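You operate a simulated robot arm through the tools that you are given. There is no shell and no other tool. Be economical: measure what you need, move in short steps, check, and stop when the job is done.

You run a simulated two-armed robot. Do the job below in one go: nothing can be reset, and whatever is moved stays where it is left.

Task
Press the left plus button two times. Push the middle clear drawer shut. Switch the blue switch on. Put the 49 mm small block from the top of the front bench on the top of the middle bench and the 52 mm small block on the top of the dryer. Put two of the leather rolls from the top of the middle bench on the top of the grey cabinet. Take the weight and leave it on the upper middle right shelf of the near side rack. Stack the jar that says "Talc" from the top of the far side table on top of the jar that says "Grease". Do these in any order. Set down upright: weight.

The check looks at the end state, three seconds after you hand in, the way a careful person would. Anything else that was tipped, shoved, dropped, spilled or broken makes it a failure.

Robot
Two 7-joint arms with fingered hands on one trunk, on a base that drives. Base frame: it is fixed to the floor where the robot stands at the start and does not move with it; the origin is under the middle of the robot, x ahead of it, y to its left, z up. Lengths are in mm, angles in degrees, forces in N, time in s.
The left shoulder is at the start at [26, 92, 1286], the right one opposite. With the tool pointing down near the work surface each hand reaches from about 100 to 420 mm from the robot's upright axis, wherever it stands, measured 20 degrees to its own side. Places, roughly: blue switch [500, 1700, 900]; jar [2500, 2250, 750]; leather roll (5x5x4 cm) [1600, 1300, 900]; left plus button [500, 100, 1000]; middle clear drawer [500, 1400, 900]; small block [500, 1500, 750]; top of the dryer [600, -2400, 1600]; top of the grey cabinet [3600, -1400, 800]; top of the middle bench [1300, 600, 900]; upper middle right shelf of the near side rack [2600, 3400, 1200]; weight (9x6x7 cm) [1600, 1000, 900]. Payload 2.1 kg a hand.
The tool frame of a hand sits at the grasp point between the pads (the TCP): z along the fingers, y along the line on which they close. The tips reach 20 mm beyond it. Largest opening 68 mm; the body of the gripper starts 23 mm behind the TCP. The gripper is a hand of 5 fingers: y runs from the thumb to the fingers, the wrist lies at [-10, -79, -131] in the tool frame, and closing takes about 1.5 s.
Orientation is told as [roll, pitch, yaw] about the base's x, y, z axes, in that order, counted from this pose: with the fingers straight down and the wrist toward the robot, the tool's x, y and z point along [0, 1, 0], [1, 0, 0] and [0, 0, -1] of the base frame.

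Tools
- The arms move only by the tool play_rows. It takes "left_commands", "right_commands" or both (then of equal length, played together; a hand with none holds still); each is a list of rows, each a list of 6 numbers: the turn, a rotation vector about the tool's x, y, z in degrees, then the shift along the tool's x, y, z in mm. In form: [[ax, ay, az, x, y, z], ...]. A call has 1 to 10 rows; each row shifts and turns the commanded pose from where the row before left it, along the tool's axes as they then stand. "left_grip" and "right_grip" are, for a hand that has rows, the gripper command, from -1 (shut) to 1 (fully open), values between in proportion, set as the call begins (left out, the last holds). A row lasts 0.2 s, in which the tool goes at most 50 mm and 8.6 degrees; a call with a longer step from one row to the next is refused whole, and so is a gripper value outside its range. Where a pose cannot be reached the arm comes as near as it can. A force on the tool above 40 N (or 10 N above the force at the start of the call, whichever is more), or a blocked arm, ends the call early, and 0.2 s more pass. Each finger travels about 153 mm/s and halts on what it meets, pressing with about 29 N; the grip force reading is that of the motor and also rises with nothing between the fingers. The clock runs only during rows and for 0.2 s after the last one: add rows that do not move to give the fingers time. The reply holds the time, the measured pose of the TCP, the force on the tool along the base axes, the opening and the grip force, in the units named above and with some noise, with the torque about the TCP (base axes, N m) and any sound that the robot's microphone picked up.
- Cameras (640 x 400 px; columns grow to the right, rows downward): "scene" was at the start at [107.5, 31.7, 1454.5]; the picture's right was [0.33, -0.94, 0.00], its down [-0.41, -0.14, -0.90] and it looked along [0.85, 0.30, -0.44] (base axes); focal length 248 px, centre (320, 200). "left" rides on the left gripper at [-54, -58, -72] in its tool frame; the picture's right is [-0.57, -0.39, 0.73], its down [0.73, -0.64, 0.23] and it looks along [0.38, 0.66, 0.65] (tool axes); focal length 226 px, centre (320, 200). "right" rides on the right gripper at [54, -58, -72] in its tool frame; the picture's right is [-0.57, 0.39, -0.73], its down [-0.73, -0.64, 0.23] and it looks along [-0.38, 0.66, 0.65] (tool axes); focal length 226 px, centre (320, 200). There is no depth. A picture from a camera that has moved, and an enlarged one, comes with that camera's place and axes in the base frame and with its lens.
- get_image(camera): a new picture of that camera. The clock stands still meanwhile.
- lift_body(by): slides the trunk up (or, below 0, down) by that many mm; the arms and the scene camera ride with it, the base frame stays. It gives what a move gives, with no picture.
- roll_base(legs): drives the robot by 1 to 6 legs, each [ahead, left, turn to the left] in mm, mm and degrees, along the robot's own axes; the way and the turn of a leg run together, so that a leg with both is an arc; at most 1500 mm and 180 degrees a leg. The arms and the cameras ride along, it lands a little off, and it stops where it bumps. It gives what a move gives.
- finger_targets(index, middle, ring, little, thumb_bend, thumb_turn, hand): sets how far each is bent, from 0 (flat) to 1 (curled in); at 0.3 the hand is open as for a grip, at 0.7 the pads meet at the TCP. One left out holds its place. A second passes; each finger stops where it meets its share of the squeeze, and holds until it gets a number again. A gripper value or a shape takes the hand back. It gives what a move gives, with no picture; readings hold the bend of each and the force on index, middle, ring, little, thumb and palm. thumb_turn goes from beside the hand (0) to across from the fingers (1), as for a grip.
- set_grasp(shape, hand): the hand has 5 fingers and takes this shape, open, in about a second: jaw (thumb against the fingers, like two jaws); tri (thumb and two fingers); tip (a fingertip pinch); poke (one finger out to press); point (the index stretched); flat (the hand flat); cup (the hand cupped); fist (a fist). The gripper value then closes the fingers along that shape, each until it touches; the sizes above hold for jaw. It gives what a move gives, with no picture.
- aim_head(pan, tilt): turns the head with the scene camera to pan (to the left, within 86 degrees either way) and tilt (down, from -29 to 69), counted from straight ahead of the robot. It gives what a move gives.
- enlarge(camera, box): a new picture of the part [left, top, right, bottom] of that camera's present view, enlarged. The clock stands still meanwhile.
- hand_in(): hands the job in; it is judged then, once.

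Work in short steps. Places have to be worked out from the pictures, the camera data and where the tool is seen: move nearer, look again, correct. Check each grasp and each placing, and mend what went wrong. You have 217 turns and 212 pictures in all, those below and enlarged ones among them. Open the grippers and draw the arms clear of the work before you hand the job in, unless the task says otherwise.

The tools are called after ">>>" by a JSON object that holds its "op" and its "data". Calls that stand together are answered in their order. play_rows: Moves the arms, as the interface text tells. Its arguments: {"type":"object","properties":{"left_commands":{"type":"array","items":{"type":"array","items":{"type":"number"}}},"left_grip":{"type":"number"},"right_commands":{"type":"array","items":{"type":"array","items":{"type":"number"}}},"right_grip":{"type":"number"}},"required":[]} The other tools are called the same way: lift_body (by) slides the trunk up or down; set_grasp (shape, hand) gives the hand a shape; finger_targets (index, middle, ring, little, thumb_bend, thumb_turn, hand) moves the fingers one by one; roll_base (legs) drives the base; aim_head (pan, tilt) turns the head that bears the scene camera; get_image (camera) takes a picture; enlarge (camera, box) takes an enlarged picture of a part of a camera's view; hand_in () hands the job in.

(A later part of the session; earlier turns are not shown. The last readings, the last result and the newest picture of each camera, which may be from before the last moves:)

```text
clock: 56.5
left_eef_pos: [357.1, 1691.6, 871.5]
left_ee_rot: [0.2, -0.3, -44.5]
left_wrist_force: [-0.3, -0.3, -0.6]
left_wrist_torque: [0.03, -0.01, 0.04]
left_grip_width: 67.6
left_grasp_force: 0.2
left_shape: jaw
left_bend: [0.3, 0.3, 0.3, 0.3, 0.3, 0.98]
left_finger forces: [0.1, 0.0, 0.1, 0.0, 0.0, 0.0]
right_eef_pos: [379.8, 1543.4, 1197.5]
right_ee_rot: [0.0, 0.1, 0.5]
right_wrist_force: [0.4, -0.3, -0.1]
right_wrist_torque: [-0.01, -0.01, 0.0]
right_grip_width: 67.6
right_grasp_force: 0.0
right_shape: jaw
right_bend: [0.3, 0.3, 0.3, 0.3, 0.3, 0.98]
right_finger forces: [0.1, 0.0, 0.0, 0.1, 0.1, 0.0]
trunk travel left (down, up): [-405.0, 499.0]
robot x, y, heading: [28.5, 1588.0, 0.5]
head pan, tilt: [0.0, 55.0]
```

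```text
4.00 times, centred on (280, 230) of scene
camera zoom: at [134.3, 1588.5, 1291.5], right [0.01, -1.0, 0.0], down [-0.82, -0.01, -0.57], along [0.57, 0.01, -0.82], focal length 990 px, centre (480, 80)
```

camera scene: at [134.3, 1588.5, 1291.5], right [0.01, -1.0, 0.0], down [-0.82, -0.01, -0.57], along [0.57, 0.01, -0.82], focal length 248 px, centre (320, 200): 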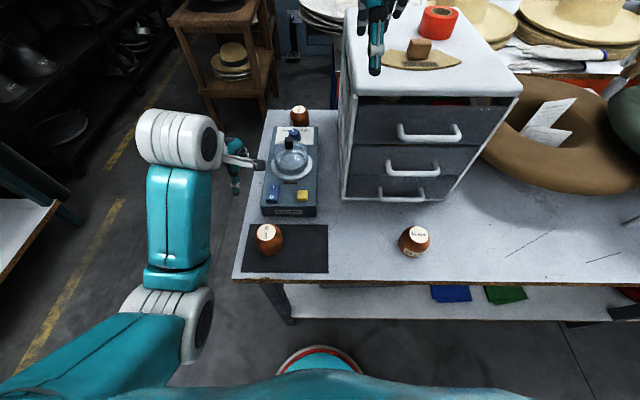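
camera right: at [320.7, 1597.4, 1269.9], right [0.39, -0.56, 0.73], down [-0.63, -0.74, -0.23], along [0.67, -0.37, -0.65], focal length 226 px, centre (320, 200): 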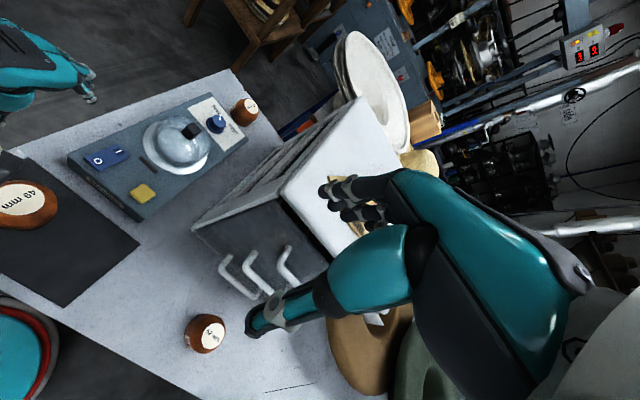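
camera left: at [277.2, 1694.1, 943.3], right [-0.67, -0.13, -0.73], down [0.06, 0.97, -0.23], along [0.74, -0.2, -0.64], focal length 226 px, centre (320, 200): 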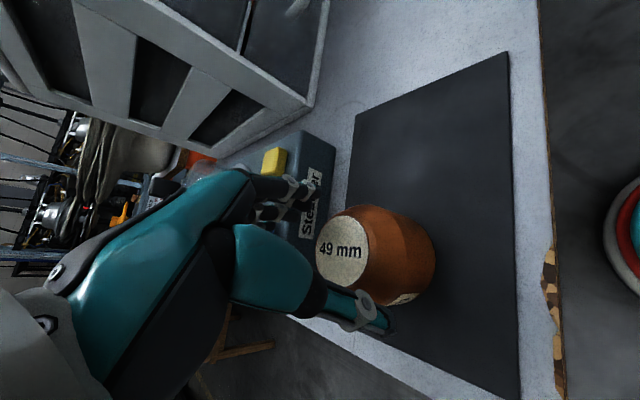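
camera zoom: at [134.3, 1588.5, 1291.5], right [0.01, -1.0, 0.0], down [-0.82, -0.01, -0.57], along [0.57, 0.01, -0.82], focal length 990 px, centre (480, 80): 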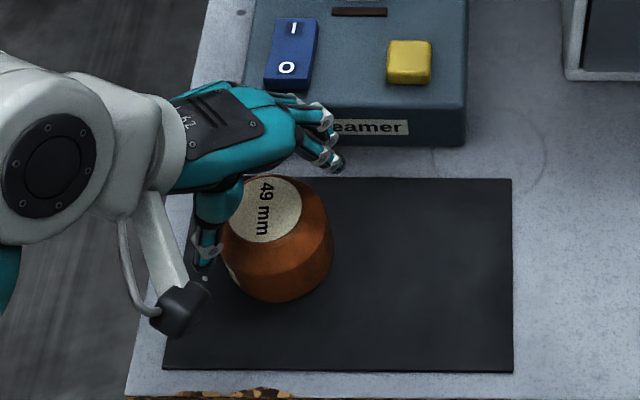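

Block is centred between thumb and fingers. Descend the last 32 mm and close.

>>> {"op": "play_rows", "data": {"left_commands": [[0, 0, 0, 0, 0, 12], [0, 0, 0, 0, 0, 12], [0, 0, 0, 0, 0, 8], [0, 0, 0, 0, 0, 0]]}}

>>> {"op": "play_rows", "data": {"left_commands": [[0, 0, 0, 0, 0, 0], [0, 0, 0, 0, 0, 0], [0, 0, 0, 0, 0, 0], [0, 0, 0, 0, 0, 0], [0, 0, 0, 0, 0, 0], [0, 0, 0, 0, 0, 0]], "left_grip": -1}}

>>> {"op": "get_image", "data": {"camera": "left"}}

```text
clock: 57.5
left_eef_pos: [356.4, 1692.8, 841.0]
left_ee_rot: [0.1, -0.2, -44.5]
left_wrist_force: [-0.6, 0.3, 1.0]
left_wrist_torque: [0.01, -0.02, 0.03]
left_grip_width: 67.8
left_grasp_force: 0.0
left_shape: jaw
left_bend: [0.3, 0.3, 0.3, 0.3, 0.29, 0.98]
left_finger forces: [0.0, 0.0, 0.1, 0.0, 0.6, 0.0]
right_eef_pos: [379.4, 1545.1, 1197.9]
right_ee_rot: [0.0, 0.1, 0.5]
right_wrist_force: [0.4, -0.6, -0.6]
right_wrist_torque: [-0.02, -0.02, 0.05]
right_grip_width: 67.9
right_grasp_force: 0.0
right_shape: jaw
right_bend: [0.3, 0.3, 0.3, 0.3, 0.3, 0.98]
right_finger forces: [0.0, 0.0, 0.1, 0.1, 0.1, 0.0]
trunk travel left (down, up): [-405.0, 499.0]
robot x, y, heading: [29.7, 1587.3, 0.4]
head pan, tilt: [0.0, 55.0]
```

```text
clock: 58.9
left_eef_pos: [357.0, 1691.9, 839.7]
left_ee_rot: [0.3, -0.4, -44.6]
left_wrist_force: [-2.8, 2.0, 3.7]
left_wrist_torque: [-0.03, 0.01, 0.02]
left_grip_width: 51.6
left_grasp_force: 29.3
left_shape: jaw
left_bend: [0.27, 0.37, 0.38, 0.42, 0.44, 0.97]
left_finger forces: [16.0, 8.5, 3.3, 0.0, 31.0, 0.1]
right_eef_pos: [379.2, 1544.7, 1197.5]
right_ee_rot: [0.0, 0.1, 0.4]
right_wrist_force: [-0.6, 0.3, 0.1]
right_wrist_torque: [0.04, -0.02, -0.01]
right_grip_width: 67.7
right_grasp_force: 0.1
right_shape: jaw
right_bend: [0.3, 0.3, 0.3, 0.3, 0.3, 0.98]
right_finger forces: [0.1, 0.0, 0.0, 0.0, 0.0, 0.1]
trunk travel left (down, up): [-405.0, 499.0]
robot x, y, heading: [29.4, 1586.0, 0.2]
head pan, tilt: [0.0, 55.0]
```

```text
153 pictures are left
camera left: at [277.3, 1694.5, 912.0], right [-0.67, -0.13, -0.73], down [0.06, 0.97, -0.23], along [0.74, -0.2, -0.64], focal length 226 px, centre (320, 200)
```

left: 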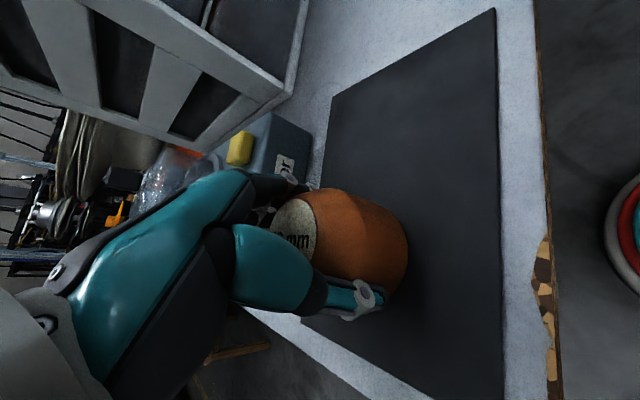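

Firm grip (51 mm). I lift the left hand with the block while moving the right hand over the 52 block and start yawing it +90° (keeps knuckles off the drawer handles).

>>> {"op": "play_rows", "data": {"left_commands": [[0, 0, 0, 0, 0, -10], [0, 0, 0, 0, 0, -10], [0, 0, 0, 0, 0, -20], [0, 0, 0, 0, 0, -20], [0, 0, 0, 0, 0, -20], [0, 0, 0, 0, 0, -20], [0, 0, 0, 0, 0, -20], [0, 0, 0, 0, 0, -20], [0, 0, 0, 0, 0, 0], [0, 0, 0, 0, 0, 0]], "right_commands": [[0, 0, 0, -47, -7, 0], [0, 0, 0, -47, -7, 0], [0, 0, 0, -46, -7, 0], [0, 0, -8.2, 0, 0, 0], [0, 0, -8.2, 0, 0, 0], [0, 0, -8.2, 0, 0, 0], [0, 0, -8.2, 0, 0, 0], [0, 0, -8.2, 0, 0, 0], [0, 0, -8.2, 0, 0, 0], [0, 0, -8.2, 0, 0, 0]]}}

>>> {"op": "play_rows", "data": {"right_commands": [[0, 0, -8.2, 0, 0, 20], [0, 0, -8.2, 0, 0, 20], [0, 0, -8.2, 0, 0, 20], [0, 0, -8, 0, 0, 20], [0, 0, 0, 0, 0, 40], [0, 0, 0, 0, 0, 40], [0, 0, 0, 0, 0, 40], [0, 0, 0, 0, 0, 0]], "right_grip": 1}}

>>> {"op": "get_image", "data": {"camera": "right"}}

>>> {"op": "get_image", "data": {"camera": "scene"}}

```text
clock: 61.1
left_eef_pos: [356.4, 1693.4, 980.1]
left_ee_rot: [0.2, -0.3, -44.4]
left_wrist_force: [0.3, 1.0, -0.8]
left_wrist_torque: [-0.02, -0.01, -0.01]
left_grip_width: 51.9
left_grasp_force: 28.8
left_shape: jaw
left_bend: [0.27, 0.37, 0.39, 0.42, 0.45, 0.97]
left_finger forces: [16.9, 9.1, 3.5, 0.0, 29.4, 0.1]
right_eef_pos: [325.5, 1453.0, 1211.0]
right_ee_rot: [0.0, 0.1, 57.8]
right_wrist_force: [0.1, -0.2, 0.0]
right_wrist_torque: [-0.01, -0.02, -0.01]
right_grip_width: 67.7
right_grasp_force: 0.1
right_shape: jaw
right_bend: [0.3, 0.3, 0.3, 0.3, 0.3, 0.98]
right_finger forces: [0.0, 0.1, 0.0, 0.0, 0.0, 0.0]
right hand out of reach, approached as far as the arm can: row 9, 10
trunk travel left (down, up): [-405.0, 499.0]
robot x, y, heading: [29.6, 1583.2, 0.4]
head pan, tilt: [0.0, 55.0]
```

```text
clock: 62.9
left_eef_pos: [356.4, 1693.0, 980.0]
left_ee_rot: [0.2, -0.3, -44.6]
left_wrist_force: [0.5, -0.1, -0.7]
left_wrist_torque: [-0.01, -0.03, -0.02]
left_grip_width: 51.5
left_grasp_force: 29.0
left_shape: jaw
left_bend: [0.27, 0.37, 0.39, 0.42, 0.45, 0.97]
left_finger forces: [16.9, 9.1, 3.6, 0.0, 29.2, 0.0]
right_eef_pos: [223.3, 1523.2, 1098.7]
right_ee_rot: [0.0, 0.0, 90.5]
right_wrist_force: [-0.5, -0.2, 0.0]
right_wrist_torque: [-0.02, 0.01, 0.0]
right_grip_width: 67.5
right_grasp_force: 0.0
right_shape: jaw
right_bend: [0.3, 0.3, 0.3, 0.3, 0.3, 0.98]
right_finger forces: [0.1, 0.1, 0.1, 0.0, 0.0, 0.0]
right hand out of reach, approached as far as the arm can: row 1, 2, 3, 4, 5, 6, 7
trunk travel left (down, up): [-405.0, 499.0]
robot x, y, heading: [29.9, 1584.7, 0.8]
head pan, tilt: [0.0, 55.0]
```

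```text
152 pictures are left
camera right: at [169.0, 1464.1, 1171.0], right [0.56, 0.39, 0.73], down [0.74, -0.63, -0.23], along [0.37, 0.67, -0.65], focal length 226 px, centre (320, 200)
```

right: 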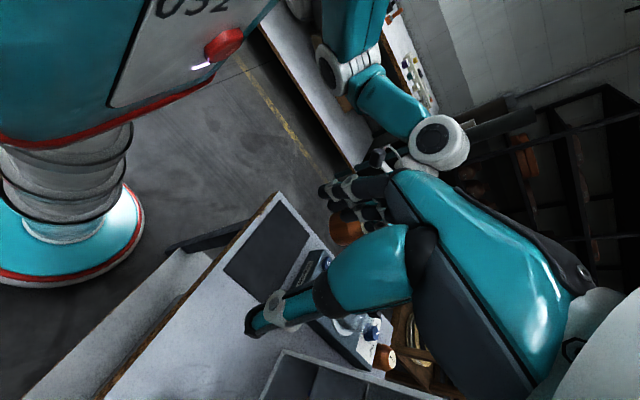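

```text
151 pictures are left
camera scene: at [134.3, 1588.5, 1291.5], right [0.01, -1.0, 0.0], down [-0.82, -0.01, -0.57], along [0.57, 0.01, -0.82], focal length 248 px, centre (320, 200)
```

scene: 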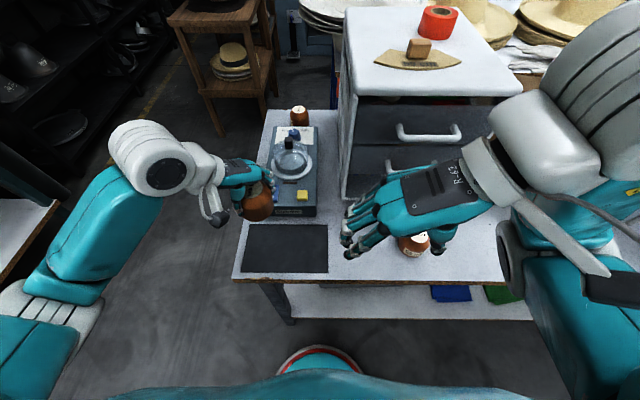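

Yaw +90 isn't comfortable for the right arm. The handles are at x≈443, so yaw 0 leaves ~25 mm; I rotate back and go above the 52 block that way.

>>> {"op": "play_rows", "data": {"right_commands": [[0, 0, 0, 0, -40, -20], [0, 0, 0, 0, -40, -20], [0, 0, 8.5, 0, 0, 0], [0, 0, 8.5, 0, 0, 0], [0, 0, 8.5, 0, 0, 0], [0, 0, 8.5, 0, 0, 0], [0, 0, 8.5, 0, 0, 0], [0, 0, 8.5, 0, 0, 0], [0, 0, 8.5, 0, 0, 0], [0, 0, 8.5, 0, 0, 0]]}}

>>> {"op": "play_rows", "data": {"right_commands": [[0, 0, 8.5, 0, 0, 0], [0, 0, 8.5, 0, 0, 0], [0, 0, 5, 0, 0, 0], [0, 0, 0, 0, 0, 0]]}}

```text
clock: 65.1
left_eef_pos: [356.8, 1693.1, 979.7]
left_ee_rot: [0.2, -0.3, -44.5]
left_wrist_force: [0.0, -0.5, -0.2]
left_wrist_torque: [0.01, 0.03, 0.0]
left_grip_width: 51.6
left_grasp_force: 29.2
left_shape: jaw
left_bend: [0.27, 0.37, 0.39, 0.42, 0.45, 0.97]
left_finger forces: [17.0, 9.0, 3.5, 0.1, 29.2, 0.0]
right_eef_pos: [233.5, 1444.4, 1179.8]
right_ee_rot: [0.0, 0.1, 22.3]
right_wrist_force: [0.3, -0.6, 0.5]
right_wrist_torque: [0.01, 0.0, 0.02]
right_grip_width: 67.6
right_grasp_force: 0.0
right_shape: jaw
right_bend: [0.3, 0.3, 0.3, 0.3, 0.3, 0.98]
right_finger forces: [0.1, 0.0, 0.1, 0.0, 0.0, 0.1]
right hand out of reach, approached as far as the arm can: row 1, 2, 5, 6, 7, 8, 9, 10
trunk travel left (down, up): [-405.0, 499.0]
robot x, y, heading: [31.0, 1588.3, 0.4]
head pan, tilt: [0.0, 55.0]
```

```text
clock: 66.1
left_eef_pos: [356.4, 1692.3, 980.4]
left_ee_rot: [0.1, -0.2, -44.5]
left_wrist_force: [0.2, -0.4, 0.0]
left_wrist_torque: [0.0, 0.0, -0.01]
left_grip_width: 51.9
left_grasp_force: 29.5
left_shape: jaw
left_bend: [0.27, 0.37, 0.39, 0.42, 0.45, 0.97]
left_finger forces: [17.0, 9.0, 3.5, 0.1, 29.1, 0.0]
right_eef_pos: [237.9, 1445.2, 1188.1]
right_ee_rot: [-0.1, 0.0, 0.4]
right_wrist_force: [0.0, -0.4, 0.1]
right_wrist_torque: [0.0, -0.02, 0.03]
right_grip_width: 67.6
right_grasp_force: 0.1
right_shape: jaw
right_bend: [0.3, 0.3, 0.3, 0.3, 0.3, 0.98]
right_finger forces: [0.0, 0.0, 0.0, 0.0, 0.0, 0.0]
right hand out of reach, approached as far as the arm can: row 1, 3
trunk travel left (down, up): [-405.0, 499.0]
robot x, y, heading: [33.0, 1586.9, 0.3]
head pan, tilt: [0.0, 55.0]
```

Right hand upright at yaw 0. Move over the 52 block to z≈930.

>>> {"op": "play_rows", "data": {"right_commands": [[0, 0, 0, -6, 17, 37], [0, 0, 0, -6, 17, 37], [0, 0, 0, -6, 17, 37], [0, 0, 0, -6, 17, 37], [0, 0, 0, -6, 17, 37], [0, 0, 0, -6, 17, 37], [0, 0, 0, -5, 16, 36], [0, 0, 0, 0, 0, 0]]}}

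>>> {"op": "get_image", "data": {"camera": "right"}}

>>> {"op": "enlarge", "data": {"camera": "scene", "box": [340, 160, 500, 260]}}

```text
clock: 67.9
left_eef_pos: [357.2, 1692.1, 980.1]
left_ee_rot: [0.1, -0.1, -44.5]
left_wrist_force: [0.2, 0.1, -1.1]
left_wrist_torque: [0.03, -0.01, -0.02]
left_grip_width: 51.7
left_grasp_force: 29.7
left_shape: jaw
left_bend: [0.27, 0.37, 0.39, 0.42, 0.45, 0.97]
left_finger forces: [16.9, 9.1, 3.6, 0.0, 29.1, 0.1]
right_eef_pos: [378.2, 1402.7, 948.9]
right_ee_rot: [0.0, 0.0, 0.6]
right_wrist_force: [0.0, -0.2, 0.0]
right_wrist_torque: [-0.01, 0.01, 0.01]
right_grip_width: 67.6
right_grasp_force: 0.1
right_shape: jaw
right_bend: [0.3, 0.3, 0.3, 0.3, 0.3, 0.98]
right_finger forces: [0.0, 0.0, 0.1, 0.1, 0.1, 0.1]
right hand out of reach, approached as far as the arm can: row 1, 2
trunk travel left (down, up): [-405.0, 499.0]
robot x, y, heading: [29.5, 1584.3, 0.6]
head pan, tilt: [0.0, 55.0]
```

```text
150 pictures are left
camera right: at [320.0, 1456.5, 1021.6], right [0.39, -0.56, 0.73], down [-0.63, -0.74, -0.23], along [0.67, -0.37, -0.65], focal length 226 px, centre (320, 200)
```

right: 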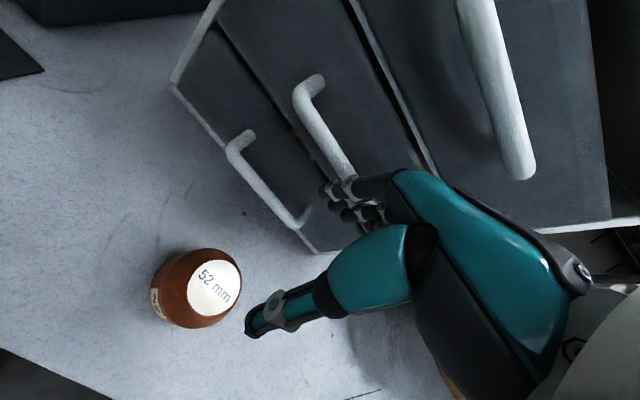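

```text
4.00 times, centred on (420, 210) of scene
camera zoom: at [134.4, 1588.4, 1291.5], right [0.01, -1.0, 0.0], down [-0.82, -0.01, -0.57], along [0.57, 0.01, -0.82], focal length 990 px, centre (-80, 160)
```

zoom: 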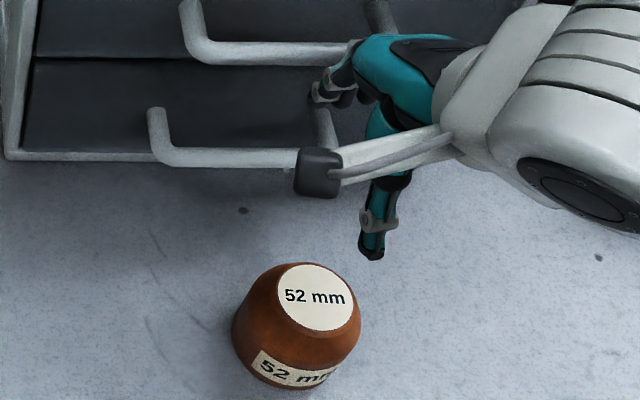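

Block top is at [358,1396,857]; my hand is 20 mm too far forward. Back off then descend partway.

>>> {"op": "play_rows", "data": {"right_commands": [[0, 0, 0, -3, -11, 0], [0, 0, 0, -3, -11, 0], [0, 0, 0, 0, 0, 25], [0, 0, 0, 0, 0, 25], [0, 0, 0, 0, 0, 20], [0, 0, 0, 0, 0, 0]]}}

>>> {"op": "get_image", "data": {"camera": "right"}}

>>> {"op": "enlarge", "data": {"camera": "scene", "box": [340, 160, 500, 260]}}

```text
clock: 69.3
left_eef_pos: [357.5, 1692.6, 980.6]
left_ee_rot: [0.2, -0.2, -44.5]
left_wrist_force: [0.0, -0.2, -0.7]
left_wrist_torque: [-0.01, 0.01, 0.0]
left_grip_width: 51.5
left_grasp_force: 28.9
left_shape: jaw
left_bend: [0.27, 0.37, 0.39, 0.42, 0.45, 0.97]
left_finger forces: [16.9, 9.1, 3.7, 0.0, 29.2, 0.1]
right_eef_pos: [355.6, 1396.1, 877.5]
right_ee_rot: [0.0, 0.0, 0.5]
right_wrist_force: [-0.8, 0.3, -0.6]
right_wrist_torque: [0.01, -0.01, 0.02]
right_grip_width: 67.5
right_grasp_force: 0.1
right_shape: jaw
right_bend: [0.3, 0.3, 0.3, 0.3, 0.3, 0.98]
right_finger forces: [0.1, 0.0, 0.0, 0.1, 0.0, 0.0]
trunk travel left (down, up): [-405.0, 499.0]
robot x, y, heading: [31.3, 1587.4, 0.3]
head pan, tilt: [0.0, 55.0]
```

```text
148 pictures are left
camera right: at [298.1, 1450.3, 951.5], right [0.39, -0.56, 0.73], down [-0.63, -0.74, -0.23], along [0.67, -0.37, -0.65], focal length 226 px, centre (320, 200)
```

right: 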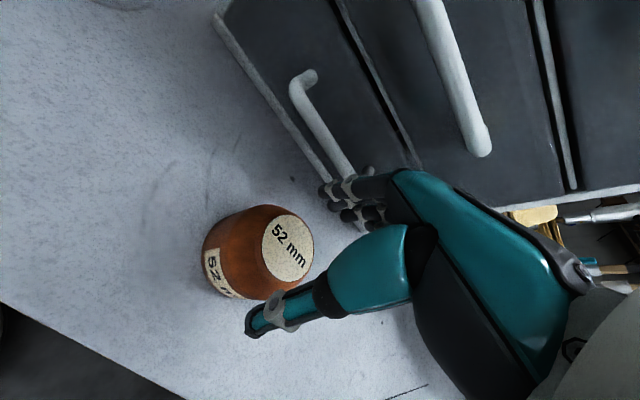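

```text
4.00 times, centred on (420, 210) of scene
camera zoom: at [134.3, 1588.4, 1291.5], right [0.01, -1.0, 0.0], down [-0.82, -0.01, -0.57], along [0.57, 0.01, -0.82], focal length 990 px, centre (-80, 160)
```

zoom: 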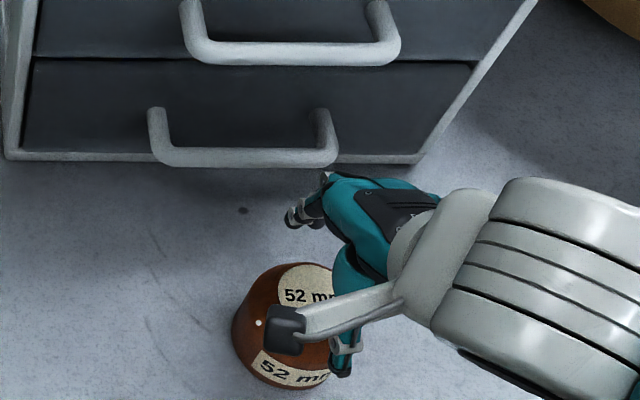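

Aligned. Descend 37 mm and close the right hand.

>>> {"op": "play_rows", "data": {"right_commands": [[0, 0, 0, 0, 0, 13], [0, 0, 0, 0, 0, 12], [0, 0, 0, 0, 0, 12], [0, 0, 0, 0, 0, 0]]}}

>>> {"op": "play_rows", "data": {"right_commands": [[0, 0, 0, 0, 0, 0], [0, 0, 0, 0, 0, 0], [0, 0, 0, 0, 0, 0], [0, 0, 0, 0, 0, 0], [0, 0, 0, 0, 0, 0], [0, 0, 0, 0, 0, 0]], "right_grip": -1}}

>>> {"op": "get_image", "data": {"camera": "right"}}

```text
clock: 70.3
left_eef_pos: [357.3, 1692.0, 980.1]
left_ee_rot: [0.3, -0.2, -44.5]
left_wrist_force: [0.0, -0.8, -0.8]
left_wrist_torque: [0.01, 0.03, 0.01]
left_grip_width: 51.3
left_grasp_force: 28.2
left_shape: jaw
left_bend: [0.27, 0.37, 0.39, 0.42, 0.45, 0.97]
left_finger forces: [17.0, 9.0, 3.7, 0.0, 29.2, 0.0]
right_eef_pos: [357.0, 1397.1, 841.4]
right_ee_rot: [0.0, 0.1, 0.5]
right_wrist_force: [0.7, -0.5, -0.3]
right_wrist_torque: [-0.01, 0.02, 0.03]
right_grip_width: 67.9
right_grasp_force: 0.1
right_shape: jaw
right_bend: [0.3, 0.3, 0.3, 0.3, 0.3, 0.98]
right_finger forces: [0.1, 0.0, 0.0, 0.1, 0.0, 0.1]
trunk travel left (down, up): [-405.0, 499.0]
robot x, y, heading: [30.1, 1588.2, 0.6]
head pan, tilt: [0.0, 55.0]
```

```text
clock: 71.7
left_eef_pos: [356.1, 1692.9, 979.0]
left_ee_rot: [0.1, -0.1, -44.5]
left_wrist_force: [-0.5, 0.1, -1.5]
left_wrist_torque: [-0.03, 0.02, -0.02]
left_grip_width: 51.5
left_grasp_force: 28.9
left_shape: jaw
left_bend: [0.27, 0.37, 0.39, 0.42, 0.45, 0.97]
left_finger forces: [16.9, 9.1, 3.7, 0.0, 29.2, 0.0]
right_eef_pos: [356.7, 1396.0, 842.7]
right_ee_rot: [0.1, -0.1, 0.5]
right_wrist_force: [0.3, 0.5, -0.1]
right_wrist_torque: [-0.04, 0.02, 0.02]
right_grip_width: 49.5
right_grasp_force: 29.1
right_shape: jaw
right_bend: [0.27, 0.37, 0.39, 0.41, 0.57, 0.99]
right_finger forces: [14.8, 7.7, 3.2, 0.0, 25.6, 0.1]
trunk travel left (down, up): [-405.0, 499.0]
robot x, y, heading: [31.1, 1585.8, 0.4]
head pan, tilt: [0.0, 55.0]
```

```text
146 pictures are left
camera right: at [298.3, 1450.0, 915.1], right [0.39, -0.56, 0.73], down [-0.63, -0.74, -0.23], along [0.67, -0.37, -0.65], focal length 226 px, centre (320, 200)
```

right: 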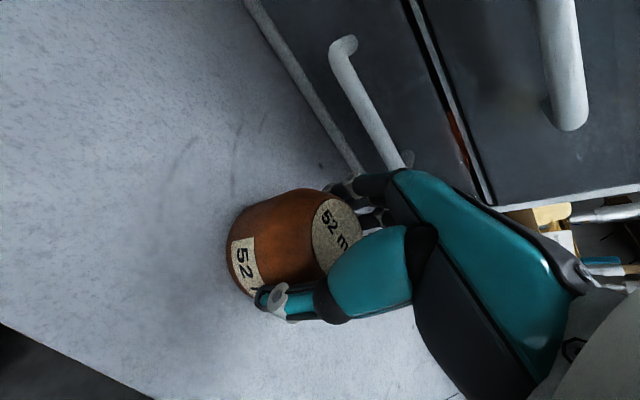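

Right grip good (49.5 mm). Lift straight up and back, then raise the trunk.

>>> {"op": "play_rows", "data": {"right_commands": [[0, 0, 0, 0, 0, -15], [0, 0, 0, 0, -8, -30], [0, 0, 0, 0, -12, -35], [0, 0, 0, 0, -15, -35], [0, 0, 0, 0, -15, -35], [0, 0, 0, 0, -15, -20], [0, 0, 0, 0, -15, 0]]}}

>>> {"op": "lift_body", "data": {"by": 120}}

>>> {"op": "aim_head", "data": {"pan": 20, "tilt": 15}}

>>> {"op": "get_image", "data": {"camera": "scene"}}

```text
clock: 73.3
left_eef_pos: [354.9, 1693.1, 980.0]
left_ee_rot: [0.2, -0.3, -44.6]
left_wrist_force: [1.4, 0.6, -1.6]
left_wrist_torque: [0.02, 0.0, 0.0]
left_grip_width: 52.0
left_grasp_force: 29.0
left_shape: jaw
left_bend: [0.27, 0.37, 0.39, 0.42, 0.45, 0.97]
left_finger forces: [16.8, 9.1, 3.7, 0.0, 29.2, 0.0]
right_eef_pos: [310.6, 1383.1, 1007.0]
right_ee_rot: [0.0, 0.1, 0.6]
right_wrist_force: [0.3, 1.1, -1.3]
right_wrist_torque: [0.0, 0.02, 0.0]
right_grip_width: 49.0
right_grasp_force: 29.0
right_shape: jaw
right_bend: [0.27, 0.37, 0.4, 0.41, 0.58, 0.98]
right_finger forces: [14.9, 7.5, 3.3, 0.1, 25.6, 0.0]
right hand out of reach, approached as far as the arm can: row 5, 6, 7
trunk travel left (down, up): [-405.0, 499.0]
robot x, y, heading: [27.5, 1585.4, 0.3]
head pan, tilt: [0.0, 55.0]
```

```text
clock: 74.8
left_eef_pos: [357.5, 1691.4, 1099.2]
left_ee_rot: [0.2, -0.2, -44.5]
left_wrist_force: [-0.2, -0.2, -0.5]
left_wrist_torque: [0.01, -0.04, 0.01]
left_grip_width: 51.7
left_grasp_force: 29.7
left_shape: jaw
left_bend: [0.27, 0.37, 0.39, 0.42, 0.45, 0.97]
left_finger forces: [16.8, 9.1, 3.7, 0.0, 29.0, 0.0]
right_eef_pos: [312.2, 1382.5, 1126.5]
right_ee_rot: [0.0, 0.1, 0.5]
right_wrist_force: [-1.1, -0.3, -0.8]
right_wrist_torque: [0.02, -0.01, 0.03]
right_grip_width: 48.8
right_grasp_force: 28.8
right_shape: jaw
right_bend: [0.27, 0.37, 0.4, 0.41, 0.58, 0.98]
right_finger forces: [14.9, 7.4, 3.4, 0.1, 25.6, 0.0]
trunk travel left (down, up): [-525.0, 379.0]
robot x, y, heading: [32.1, 1586.9, 0.5]
head pan, tilt: [0.0, 55.0]
```

```text
clock: 75.9
left_eef_pos: [357.0, 1692.2, 1098.9]
left_ee_rot: [0.2, -0.3, -44.5]
left_wrist_force: [-0.3, -0.6, -0.6]
left_wrist_torque: [0.0, -0.01, -0.01]
left_grip_width: 51.7
left_grasp_force: 28.5
left_shape: jaw
left_bend: [0.27, 0.37, 0.39, 0.42, 0.45, 0.97]
left_finger forces: [16.8, 9.2, 3.8, 0.0, 29.1, 0.0]
right_eef_pos: [311.1, 1382.1, 1126.1]
right_ee_rot: [0.0, -0.1, 0.6]
right_wrist_force: [1.1, 0.5, -0.4]
right_wrist_torque: [0.0, -0.02, -0.01]
right_grip_width: 49.0
right_grasp_force: 28.8
right_shape: jaw
right_bend: [0.27, 0.37, 0.4, 0.41, 0.58, 0.98]
right_finger forces: [14.9, 7.5, 3.4, 0.0, 25.6, 0.1]
trunk travel left (down, up): [-525.0, 379.0]
robot x, y, heading: [29.3, 1585.9, 0.6]
head pan, tilt: [20.0, 15.0]
```

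```text
145 pictures are left
camera scene: at [139.2, 1620.4, 1472.2], right [0.35, -0.94, 0.0], down [-0.24, -0.09, -0.97], along [0.9, 0.34, -0.26], focal length 248 px, centre (320, 200)
```

scene: 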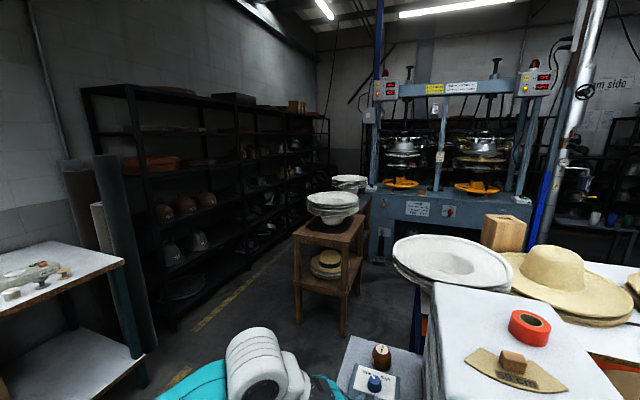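

The near side table is around [1620,2180]; the middle bench lies right behind the cabinet. I drive left past the bench end, then ahead, and look around.

>>> {"op": "roll_base", "data": {"legs": [[-80, 0, 0], [0, 680, 0], [750, 0, 0]]}}

>>> {"op": "aim_head", "data": {"pan": -50, "tilt": 30}}

>>> {"op": "get_image", "data": {"camera": "scene"}}

>>> {"op": "aim_head", "data": {"pan": 15, "tilt": 25}}

>>> {"op": "get_image", "data": {"camera": "scene"}}

```text
clock: 83.9
left_eef_pos: [1008.4, 2380.0, 1098.7]
left_ee_rot: [0.2, -0.2, -44.5]
left_wrist_force: [0.6, -0.1, -0.1]
left_wrist_torque: [0.0, 0.01, -0.01]
left_grip_width: 51.7
left_grasp_force: 28.8
left_shape: jaw
left_bend: [0.27, 0.37, 0.39, 0.42, 0.45, 0.97]
left_finger forces: [16.9, 9.1, 3.7, 0.0, 29.1, 0.0]
right_eef_pos: [964.5, 2069.6, 1126.7]
right_ee_rot: [0.0, 0.0, 0.8]
right_wrist_force: [-0.7, 0.0, -0.6]
right_wrist_torque: [-0.01, -0.01, 0.02]
right_grip_width: 48.7
right_grasp_force: 28.6
right_shape: jaw
right_bend: [0.27, 0.37, 0.4, 0.41, 0.58, 0.98]
right_finger forces: [15.0, 7.5, 3.4, 0.1, 25.6, 0.1]
trunk travel left (down, up): [-525.0, 379.0]
robot x, y, heading: [683.2, 2274.0, 0.9]
head pan, tilt: [20.0, 15.0]
```

```text
clock: 85.3
left_eef_pos: [1009.0, 2379.9, 1100.6]
left_ee_rot: [0.2, -0.3, -44.4]
left_wrist_force: [-0.6, 0.0, -1.6]
left_wrist_torque: [-0.04, -0.01, 0.0]
left_grip_width: 51.8
left_grasp_force: 29.1
left_shape: jaw
left_bend: [0.27, 0.37, 0.39, 0.42, 0.45, 0.97]
left_finger forces: [16.8, 9.0, 3.8, 0.0, 29.1, 0.1]
right_eef_pos: [964.5, 2068.8, 1125.7]
right_ee_rot: [0.0, 0.0, 0.7]
right_wrist_force: [0.6, -0.1, -0.4]
right_wrist_torque: [0.0, 0.01, -0.02]
right_grip_width: 48.9
right_grasp_force: 29.0
right_shape: jaw
right_bend: [0.27, 0.37, 0.4, 0.41, 0.58, 0.98]
right_finger forces: [14.9, 7.5, 3.3, 0.1, 25.5, 0.0]
trunk travel left (down, up): [-525.0, 379.0]
robot x, y, heading: [681.2, 2273.0, 0.6]
head pan, tilt: [-50.0, 30.0]
```

```text
144 pictures are left
camera scene: at [763.1, 2205.4, 1448.0], right [-0.76, -0.65, 0.0], down [-0.33, 0.38, -0.87], along [0.56, -0.66, -0.5], focal length 248 px, centre (320, 200)
```

scene: 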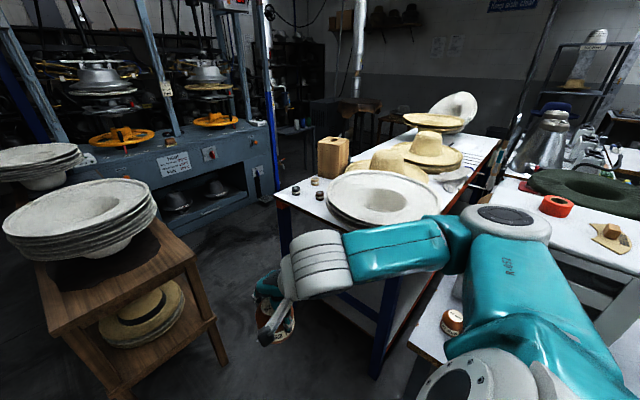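

```text
clock: 86.7
left_eef_pos: [1009.2, 2379.5, 1099.4]
left_ee_rot: [0.3, -0.3, -44.4]
left_wrist_force: [0.4, -0.8, -0.8]
left_wrist_torque: [0.01, 0.01, 0.0]
left_grip_width: 51.6
left_grasp_force: 28.8
left_shape: jaw
left_bend: [0.27, 0.37, 0.39, 0.42, 0.45, 0.97]
left_finger forces: [16.8, 9.1, 3.7, 0.0, 29.1, 0.0]
right_eef_pos: [965.2, 2070.4, 1126.3]
right_ee_rot: [0.0, 0.0, 0.7]
right_wrist_force: [-0.6, -0.2, -0.8]
right_wrist_torque: [0.01, 0.01, -0.01]
right_grip_width: 49.0
right_grasp_force: 29.3
right_shape: jaw
right_bend: [0.27, 0.37, 0.4, 0.41, 0.58, 0.98]
right_finger forces: [14.9, 7.5, 3.3, 0.0, 25.4, 0.0]
trunk travel left (down, up): [-525.0, 379.0]
robot x, y, heading: [680.2, 2274.3, 0.7]
head pan, tilt: [15.0, 25.0]
```

```text
143 pictures are left
camera scene: at [792.8, 2298.8, 1456.0], right [0.27, -0.96, 0.0], down [-0.41, -0.11, -0.91], along [0.87, 0.24, -0.42], focal length 248 px, centre (320, 200)
```

scene: 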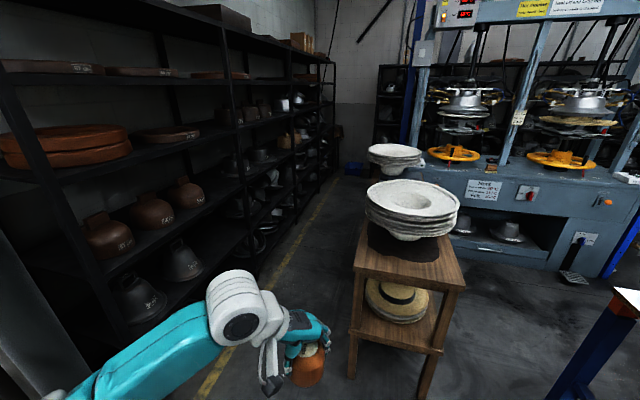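

The aisle beyond the middle bench (x 1650–3050) is wide, so I'll work the bench from its far side. I drive along the rack past the near side table and look toward the far table.

>>> {"op": "roll_base", "data": {"legs": [[0, 480, 0], [800, 0, 0]]}}

>>> {"op": "aim_head", "data": {"pan": -40, "tilt": 30}}

>>> {"op": "get_image", "data": {"camera": "scene"}}

>>> {"op": "aim_head", "data": {"pan": 30, "tilt": 15}}

>>> {"op": "get_image", "data": {"camera": "scene"}}

```text
clock: 93.5
left_eef_pos: [1809.7, 2868.6, 1100.2]
left_ee_rot: [0.2, -0.2, -44.3]
left_wrist_force: [0.2, 0.1, -0.8]
left_wrist_torque: [-0.01, -0.01, -0.01]
left_grip_width: 51.4
left_grasp_force: 28.3
left_shape: jaw
left_bend: [0.27, 0.37, 0.39, 0.42, 0.45, 0.97]
left_finger forces: [16.8, 9.1, 3.7, 0.0, 29.1, 0.0]
right_eef_pos: [1765.6, 2558.9, 1126.6]
right_ee_rot: [0.0, 0.0, 0.8]
right_wrist_force: [-0.1, -0.4, -0.2]
right_wrist_torque: [0.0, 0.02, -0.02]
right_grip_width: 48.9
right_grasp_force: 28.6
right_shape: jaw
right_bend: [0.27, 0.37, 0.4, 0.41, 0.58, 0.98]
right_finger forces: [15.1, 7.6, 3.4, 0.0, 25.5, 0.1]
trunk travel left (down, up): [-525.0, 379.0]
robot x, y, heading: [1482.2, 2758.4, 0.6]
head pan, tilt: [15.0, 25.0]
```

```text
clock: 94.7
left_eef_pos: [1810.0, 2867.3, 1100.0]
left_ee_rot: [0.3, -0.3, -44.3]
left_wrist_force: [0.7, 0.7, -0.7]
left_wrist_torque: [-0.03, 0.06, -0.01]
left_grip_width: 51.6
left_grasp_force: 28.3
left_shape: jaw
left_bend: [0.27, 0.37, 0.39, 0.42, 0.45, 0.97]
left_finger forces: [16.8, 9.1, 3.7, 0.0, 29.2, 0.1]
right_eef_pos: [1765.8, 2558.1, 1126.6]
right_ee_rot: [0.0, 0.0, 0.7]
right_wrist_force: [0.0, -0.2, -0.3]
right_wrist_torque: [0.0, 0.01, 0.0]
right_grip_width: 49.2
right_grasp_force: 28.9
right_shape: jaw
right_bend: [0.27, 0.37, 0.4, 0.41, 0.58, 0.98]
right_finger forces: [15.0, 7.5, 3.3, 0.0, 25.6, 0.1]
trunk travel left (down, up): [-525.0, 379.0]
robot x, y, heading: [1484.7, 2759.6, 0.6]
head pan, tilt: [-40.0, 30.0]
```

```text
142 pictures are left
camera scene: at [1575.4, 2704.9, 1448.0], right [-0.63, -0.77, 0.0], down [-0.39, 0.32, -0.87], along [0.67, -0.55, -0.5], focal length 248 px, centre (320, 200)
```

scene: 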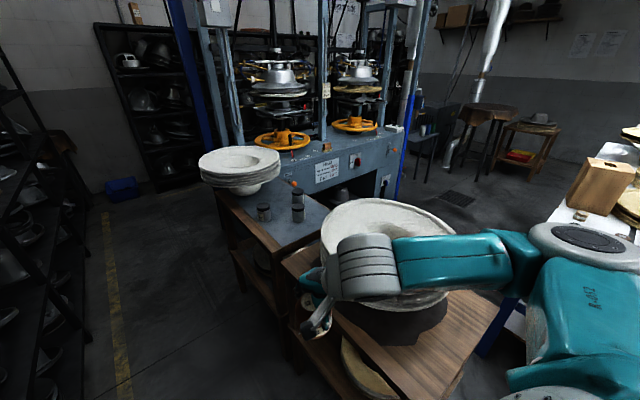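

```text
clock: 96.1
left_eef_pos: [1809.1, 2867.8, 1099.9]
left_ee_rot: [0.2, -0.3, -44.3]
left_wrist_force: [-0.5, -0.3, -0.6]
left_wrist_torque: [0.0, 0.02, -0.01]
left_grip_width: 51.7
left_grasp_force: 28.7
left_shape: jaw
left_bend: [0.27, 0.37, 0.39, 0.42, 0.45, 0.97]
left_finger forces: [16.8, 9.0, 3.7, 0.0, 29.1, 0.0]
right_eef_pos: [1766.8, 2559.4, 1125.4]
right_ee_rot: [0.0, 0.1, 0.8]
right_wrist_force: [-1.1, -0.3, -0.7]
right_wrist_torque: [0.02, 0.02, -0.07]
right_grip_width: 48.9
right_grasp_force: 28.9
right_shape: jaw
right_bend: [0.27, 0.37, 0.4, 0.41, 0.58, 0.98]
right_finger forces: [14.9, 7.5, 3.2, 0.0, 25.6, 0.0]
trunk travel left (down, up): [-525.0, 379.0]
robot x, y, heading: [1486.9, 2762.5, 0.7]
head pan, tilt: [30.0, 15.0]
```

```text
141 pictures are left
camera scene: at [1585.6, 2809.8, 1472.2], right [0.51, -0.86, 0.0], down [-0.22, -0.13, -0.97], along [0.83, 0.49, -0.26], focal length 248 px, centre (320, 200)
```

scene: 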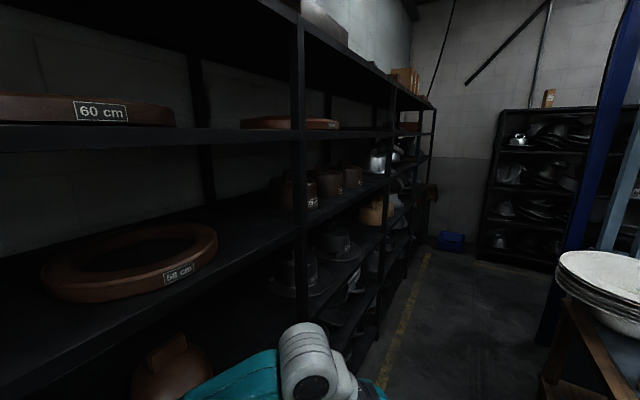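

The two side tables form a barrier with the press, so the aisle must be entered from the right. Plan: go round to the right, dryer first (52), then aisle (49 down, rolls → cabinet), then weight → rack and jars last. Drive back out.

>>> {"op": "roll_base", "data": {"legs": [[-800, 0, 0], [0, -480, 0], [-1250, 0, 0], [0, -1500, 0], [0, -1200, 0]]}}

>>> {"op": "aim_head", "data": {"pan": -65, "tilt": 20}}

>>> {"op": "get_image", "data": {"camera": "scene"}}

>>> {"op": "aim_head", "data": {"pan": -15, "tilt": 25}}

>>> {"op": "get_image", "data": {"camera": "scene"}}

```text
clock: 121.5
left_eef_pos: [-177.5, -339.2, 1100.1]
left_ee_rot: [0.1, -0.2, -43.8]
left_wrist_force: [-0.3, 0.1, -0.6]
left_wrist_torque: [-0.01, 0.02, 0.01]
left_grip_width: 51.5
left_grasp_force: 28.5
left_shape: jaw
left_bend: [0.27, 0.37, 0.39, 0.42, 0.45, 0.97]
left_finger forces: [16.9, 9.1, 3.6, 0.0, 29.0, 0.0]
right_eef_pos: [-219.9, -649.4, 1125.8]
right_ee_rot: [0.0, 0.0, 1.1]
right_wrist_force: [-0.1, -0.1, -1.4]
right_wrist_torque: [0.0, -0.01, -0.01]
right_grip_width: 49.0
right_grasp_force: 29.0
right_shape: jaw
right_bend: [0.27, 0.37, 0.4, 0.41, 0.58, 0.98]
right_finger forces: [15.0, 7.5, 3.4, 0.1, 25.7, 0.0]
trunk travel left (down, up): [-525.0, 379.0]
robot x, y, heading: [-503.9, -449.2, 1.0]
head pan, tilt: [30.0, 15.0]
```

```text
clock: 123.2
left_eef_pos: [-178.3, -338.2, 1099.9]
left_ee_rot: [0.3, -0.3, -43.9]
left_wrist_force: [0.4, -0.2, -0.7]
left_wrist_torque: [-0.02, -0.02, 0.0]
left_grip_width: 51.6
left_grasp_force: 28.8
left_shape: jaw
left_bend: [0.27, 0.37, 0.39, 0.42, 0.45, 0.97]
left_finger forces: [16.8, 9.1, 3.6, 0.0, 29.0, 0.1]
right_eef_pos: [-221.1, -648.5, 1126.2]
right_ee_rot: [0.0, -0.1, 1.1]
right_wrist_force: [0.3, -0.5, -1.4]
right_wrist_torque: [0.0, 0.01, 0.0]
right_grip_width: 48.8
right_grasp_force: 29.3
right_shape: jaw
right_bend: [0.27, 0.37, 0.4, 0.41, 0.58, 0.98]
right_finger forces: [14.9, 7.6, 3.4, 0.1, 25.6, 0.0]
trunk travel left (down, up): [-525.0, 379.0]
robot x, y, heading: [-504.4, -448.4, 1.2]
head pan, tilt: [-65.0, 20.0]
```

```text
140 pictures are left
camera scene: at [-441.1, -530.6, 1464.1], right [-0.9, -0.44, 0.0], down [-0.15, 0.31, -0.94], along [0.41, -0.84, -0.34], focal length 248 px, centre (320, 200)
```

scene: 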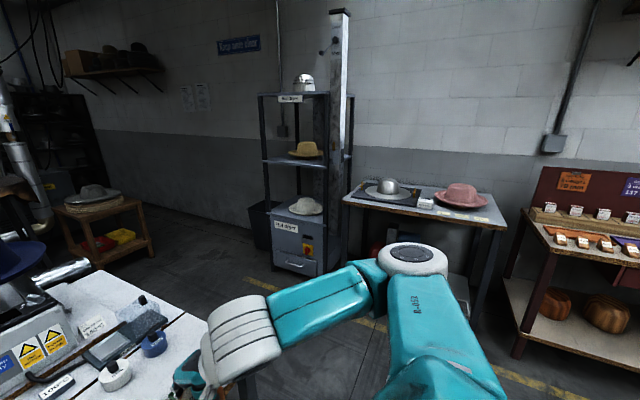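

```text
clock: 124.4
left_eef_pos: [-177.5, -339.8, 1100.7]
left_ee_rot: [0.2, -0.3, -43.8]
left_wrist_force: [0.8, -0.4, -0.5]
left_wrist_torque: [0.0, -0.01, 0.0]
left_grip_width: 51.8
left_grasp_force: 29.1
left_shape: jaw
left_bend: [0.27, 0.37, 0.39, 0.42, 0.45, 0.97]
left_finger forces: [16.8, 9.1, 3.7, 0.0, 29.0, 0.0]
right_eef_pos: [-219.5, -648.8, 1126.6]
right_ee_rot: [0.0, 0.0, 1.0]
right_wrist_force: [0.0, -0.4, -0.7]
right_wrist_torque: [-0.01, 0.02, 0.01]
right_grip_width: 48.9
right_grasp_force: 28.6
right_shape: jaw
right_bend: [0.27, 0.37, 0.4, 0.41, 0.58, 0.98]
right_finger forces: [15.0, 7.5, 3.5, 0.0, 25.6, 0.1]
trunk travel left (down, up): [-525.0, 379.0]
robot x, y, heading: [-504.6, -449.3, 1.1]
head pan, tilt: [-15.0, 25.0]
```

```text
139 pictures are left
camera scene: at [-392.7, -469.2, 1456.0], right [-0.24, -0.97, 0.0], down [-0.41, 0.1, -0.91], along [0.88, -0.22, -0.42], focal length 248 px, centre (320, 200)
```

scene: 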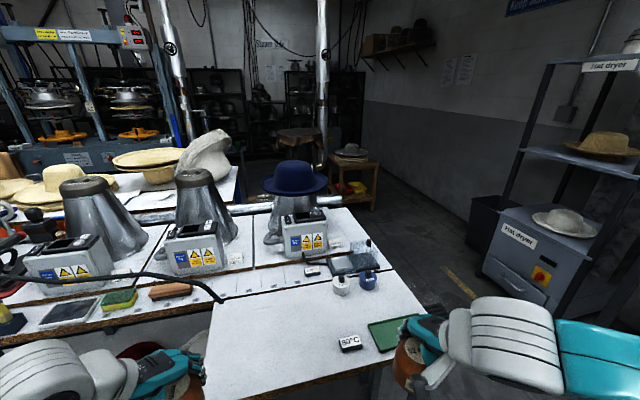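

Bench right end is at y≈−955; the dryer's front is near y≈−2230, x≈415–890. I drive to its front, turn to face it and raise the trunk.

>>> {"op": "roll_base", "data": {"legs": [[0, -1100, 0], [1180, 0, 0], [0, 0, -91]]}}

>>> {"op": "lift_body", "data": {"by": 379}}

>>> {"op": "aim_head", "data": {"pan": 0, "tilt": 20}}

>>> {"op": "get_image", "data": {"camera": "scene"}}

```text
clock: 139.5
left_eef_pos: [809.0, -1852.4, 1100.0]
left_ee_rot: [0.2, -0.3, -134.5]
left_wrist_force: [0.2, -0.6, -1.5]
left_wrist_torque: [0.0, 0.01, 0.02]
left_grip_width: 51.8
left_grasp_force: 28.7
left_shape: jaw
left_bend: [0.27, 0.37, 0.39, 0.42, 0.45, 0.97]
left_finger forces: [16.5, 9.0, 3.7, 0.0, 28.4, 0.0]
right_eef_pos: [500.1, -1806.2, 1125.8]
right_ee_rot: [0.1, 0.0, -89.6]
right_wrist_force: [0.3, 0.0, -0.6]
right_wrist_torque: [0.01, 0.01, -0.05]
right_grip_width: 48.6
right_grasp_force: 28.7
right_shape: jaw
right_bend: [0.27, 0.37, 0.4, 0.41, 0.58, 0.98]
right_finger forces: [15.0, 7.5, 3.4, 0.1, 25.3, 0.0]
trunk travel left (down, up): [-525.0, 379.0]
robot x, y, heading: [703.9, -1525.3, -89.7]
head pan, tilt: [-15.0, 25.0]
```

```text
clock: 143.1
left_eef_pos: [809.2, -1852.7, 1479.2]
left_ee_rot: [0.1, -0.4, -134.5]
left_wrist_force: [-0.4, 0.9, -0.5]
left_wrist_torque: [0.02, 0.01, 0.01]
left_grip_width: 51.6
left_grasp_force: 28.9
left_shape: jaw
left_bend: [0.27, 0.37, 0.39, 0.42, 0.45, 0.97]
left_finger forces: [16.4, 9.0, 3.8, 0.0, 28.4, 0.0]
right_eef_pos: [500.4, -1807.0, 1505.1]
right_ee_rot: [0.0, 0.0, -89.5]
right_wrist_force: [0.5, -0.4, -1.4]
right_wrist_torque: [0.0, 0.0, 0.0]
right_grip_width: 49.0
right_grasp_force: 29.6
right_shape: jaw
right_bend: [0.27, 0.37, 0.4, 0.41, 0.58, 0.98]
right_finger forces: [14.9, 7.5, 3.5, 0.0, 25.4, 0.0]
trunk travel left (down, up): [-904.0, 0.0]
robot x, y, heading: [700.3, -1528.9, -89.6]
head pan, tilt: [-15.0, 25.0]
```

```text
clock: 143.9
left_eef_pos: [808.9, -1852.8, 1478.1]
left_ee_rot: [0.2, -0.3, -134.5]
left_wrist_force: [-0.5, -0.2, -1.4]
left_wrist_torque: [0.04, -0.01, -0.01]
left_grip_width: 51.5
left_grasp_force: 29.0
left_shape: jaw
left_bend: [0.27, 0.37, 0.39, 0.42, 0.45, 0.97]
left_finger forces: [16.4, 9.0, 3.8, 0.1, 28.4, 0.0]
right_eef_pos: [499.5, -1808.4, 1504.1]
right_ee_rot: [0.0, 0.0, -89.5]
right_wrist_force: [-0.4, 0.0, -1.3]
right_wrist_torque: [-0.04, -0.01, 0.0]
right_grip_width: 48.9
right_grasp_force: 29.1
right_shape: jaw
right_bend: [0.27, 0.37, 0.4, 0.41, 0.58, 0.98]
right_finger forces: [14.9, 7.4, 3.4, 0.1, 25.4, 0.0]
trunk travel left (down, up): [-904.0, 0.0]
robot x, y, heading: [701.1, -1526.3, -89.6]
head pan, tilt: [0.0, 20.0]
```

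```text
138 pictures are left
camera scene: at [706.0, -1628.8, 1843.0], right [-1.0, -0.01, 0.0], down [0.0, 0.34, -0.94], along [0.01, -0.94, -0.34], focal length 248 px, centre (320, 200)
```

scene: 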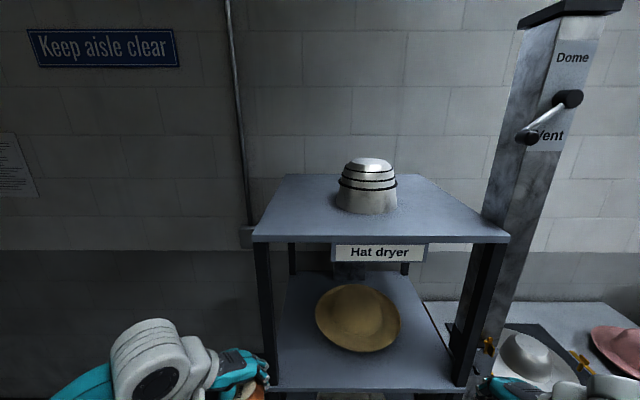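

Dryer top: front edge y≈−2070, z≈1600, x 331–846, with a hat block at [586,−2220]. I'll set the 52 at the front-right, ~[440,−2150]. First raise both hands.

>>> {"op": "play_rows", "data": {"left_commands": [[0, 0, 0, -14, -14, -35], [0, 0, 0, -14, -14, -35], [0, 0, 0, -14, -14, -35], [0, 0, 0, -14, -14, -35], [0, 0, 0, -14, -14, -35], [0, 0, 0, -14, -14, -35], [0, 0, 0, 0, 0, 0]], "right_commands": [[0, 0, 0, 0, 0, -40], [0, 0, 0, 0, 0, -40], [0, 0, 0, 0, 0, -40], [0, 0, 0, 0, 0, -40], [0, 0, 0, 0, 0, -40], [0, 0, 0, 0, 0, -40], [0, 0, 0, 0, 0, 0]]}}

```text
clock: 145.5
left_eef_pos: [806.5, -1733.8, 1688.1]
left_ee_rot: [0.2, -0.2, -134.4]
left_wrist_force: [1.2, -0.1, -2.0]
left_wrist_torque: [0.01, -0.01, -0.01]
left_grip_width: 51.7
left_grasp_force: 29.3
left_shape: jaw
left_bend: [0.27, 0.38, 0.39, 0.42, 0.46, 0.96]
left_finger forces: [15.9, 8.8, 4.0, 0.1, 27.6, 0.1]
right_eef_pos: [499.5, -1808.1, 1744.9]
right_ee_rot: [0.0, 0.1, -89.5]
right_wrist_force: [1.1, 0.0, -1.1]
right_wrist_torque: [-0.03, 0.0, -0.01]
right_grip_width: 48.2
right_grasp_force: 29.5
right_shape: jaw
right_bend: [0.27, 0.37, 0.4, 0.41, 0.59, 0.98]
right_finger forces: [15.0, 7.4, 3.3, 0.0, 25.0, 0.0]
trunk travel left (down, up): [-904.0, 0.0]
robot x, y, heading: [700.9, -1526.3, -89.5]
head pan, tilt: [0.0, 20.0]
```

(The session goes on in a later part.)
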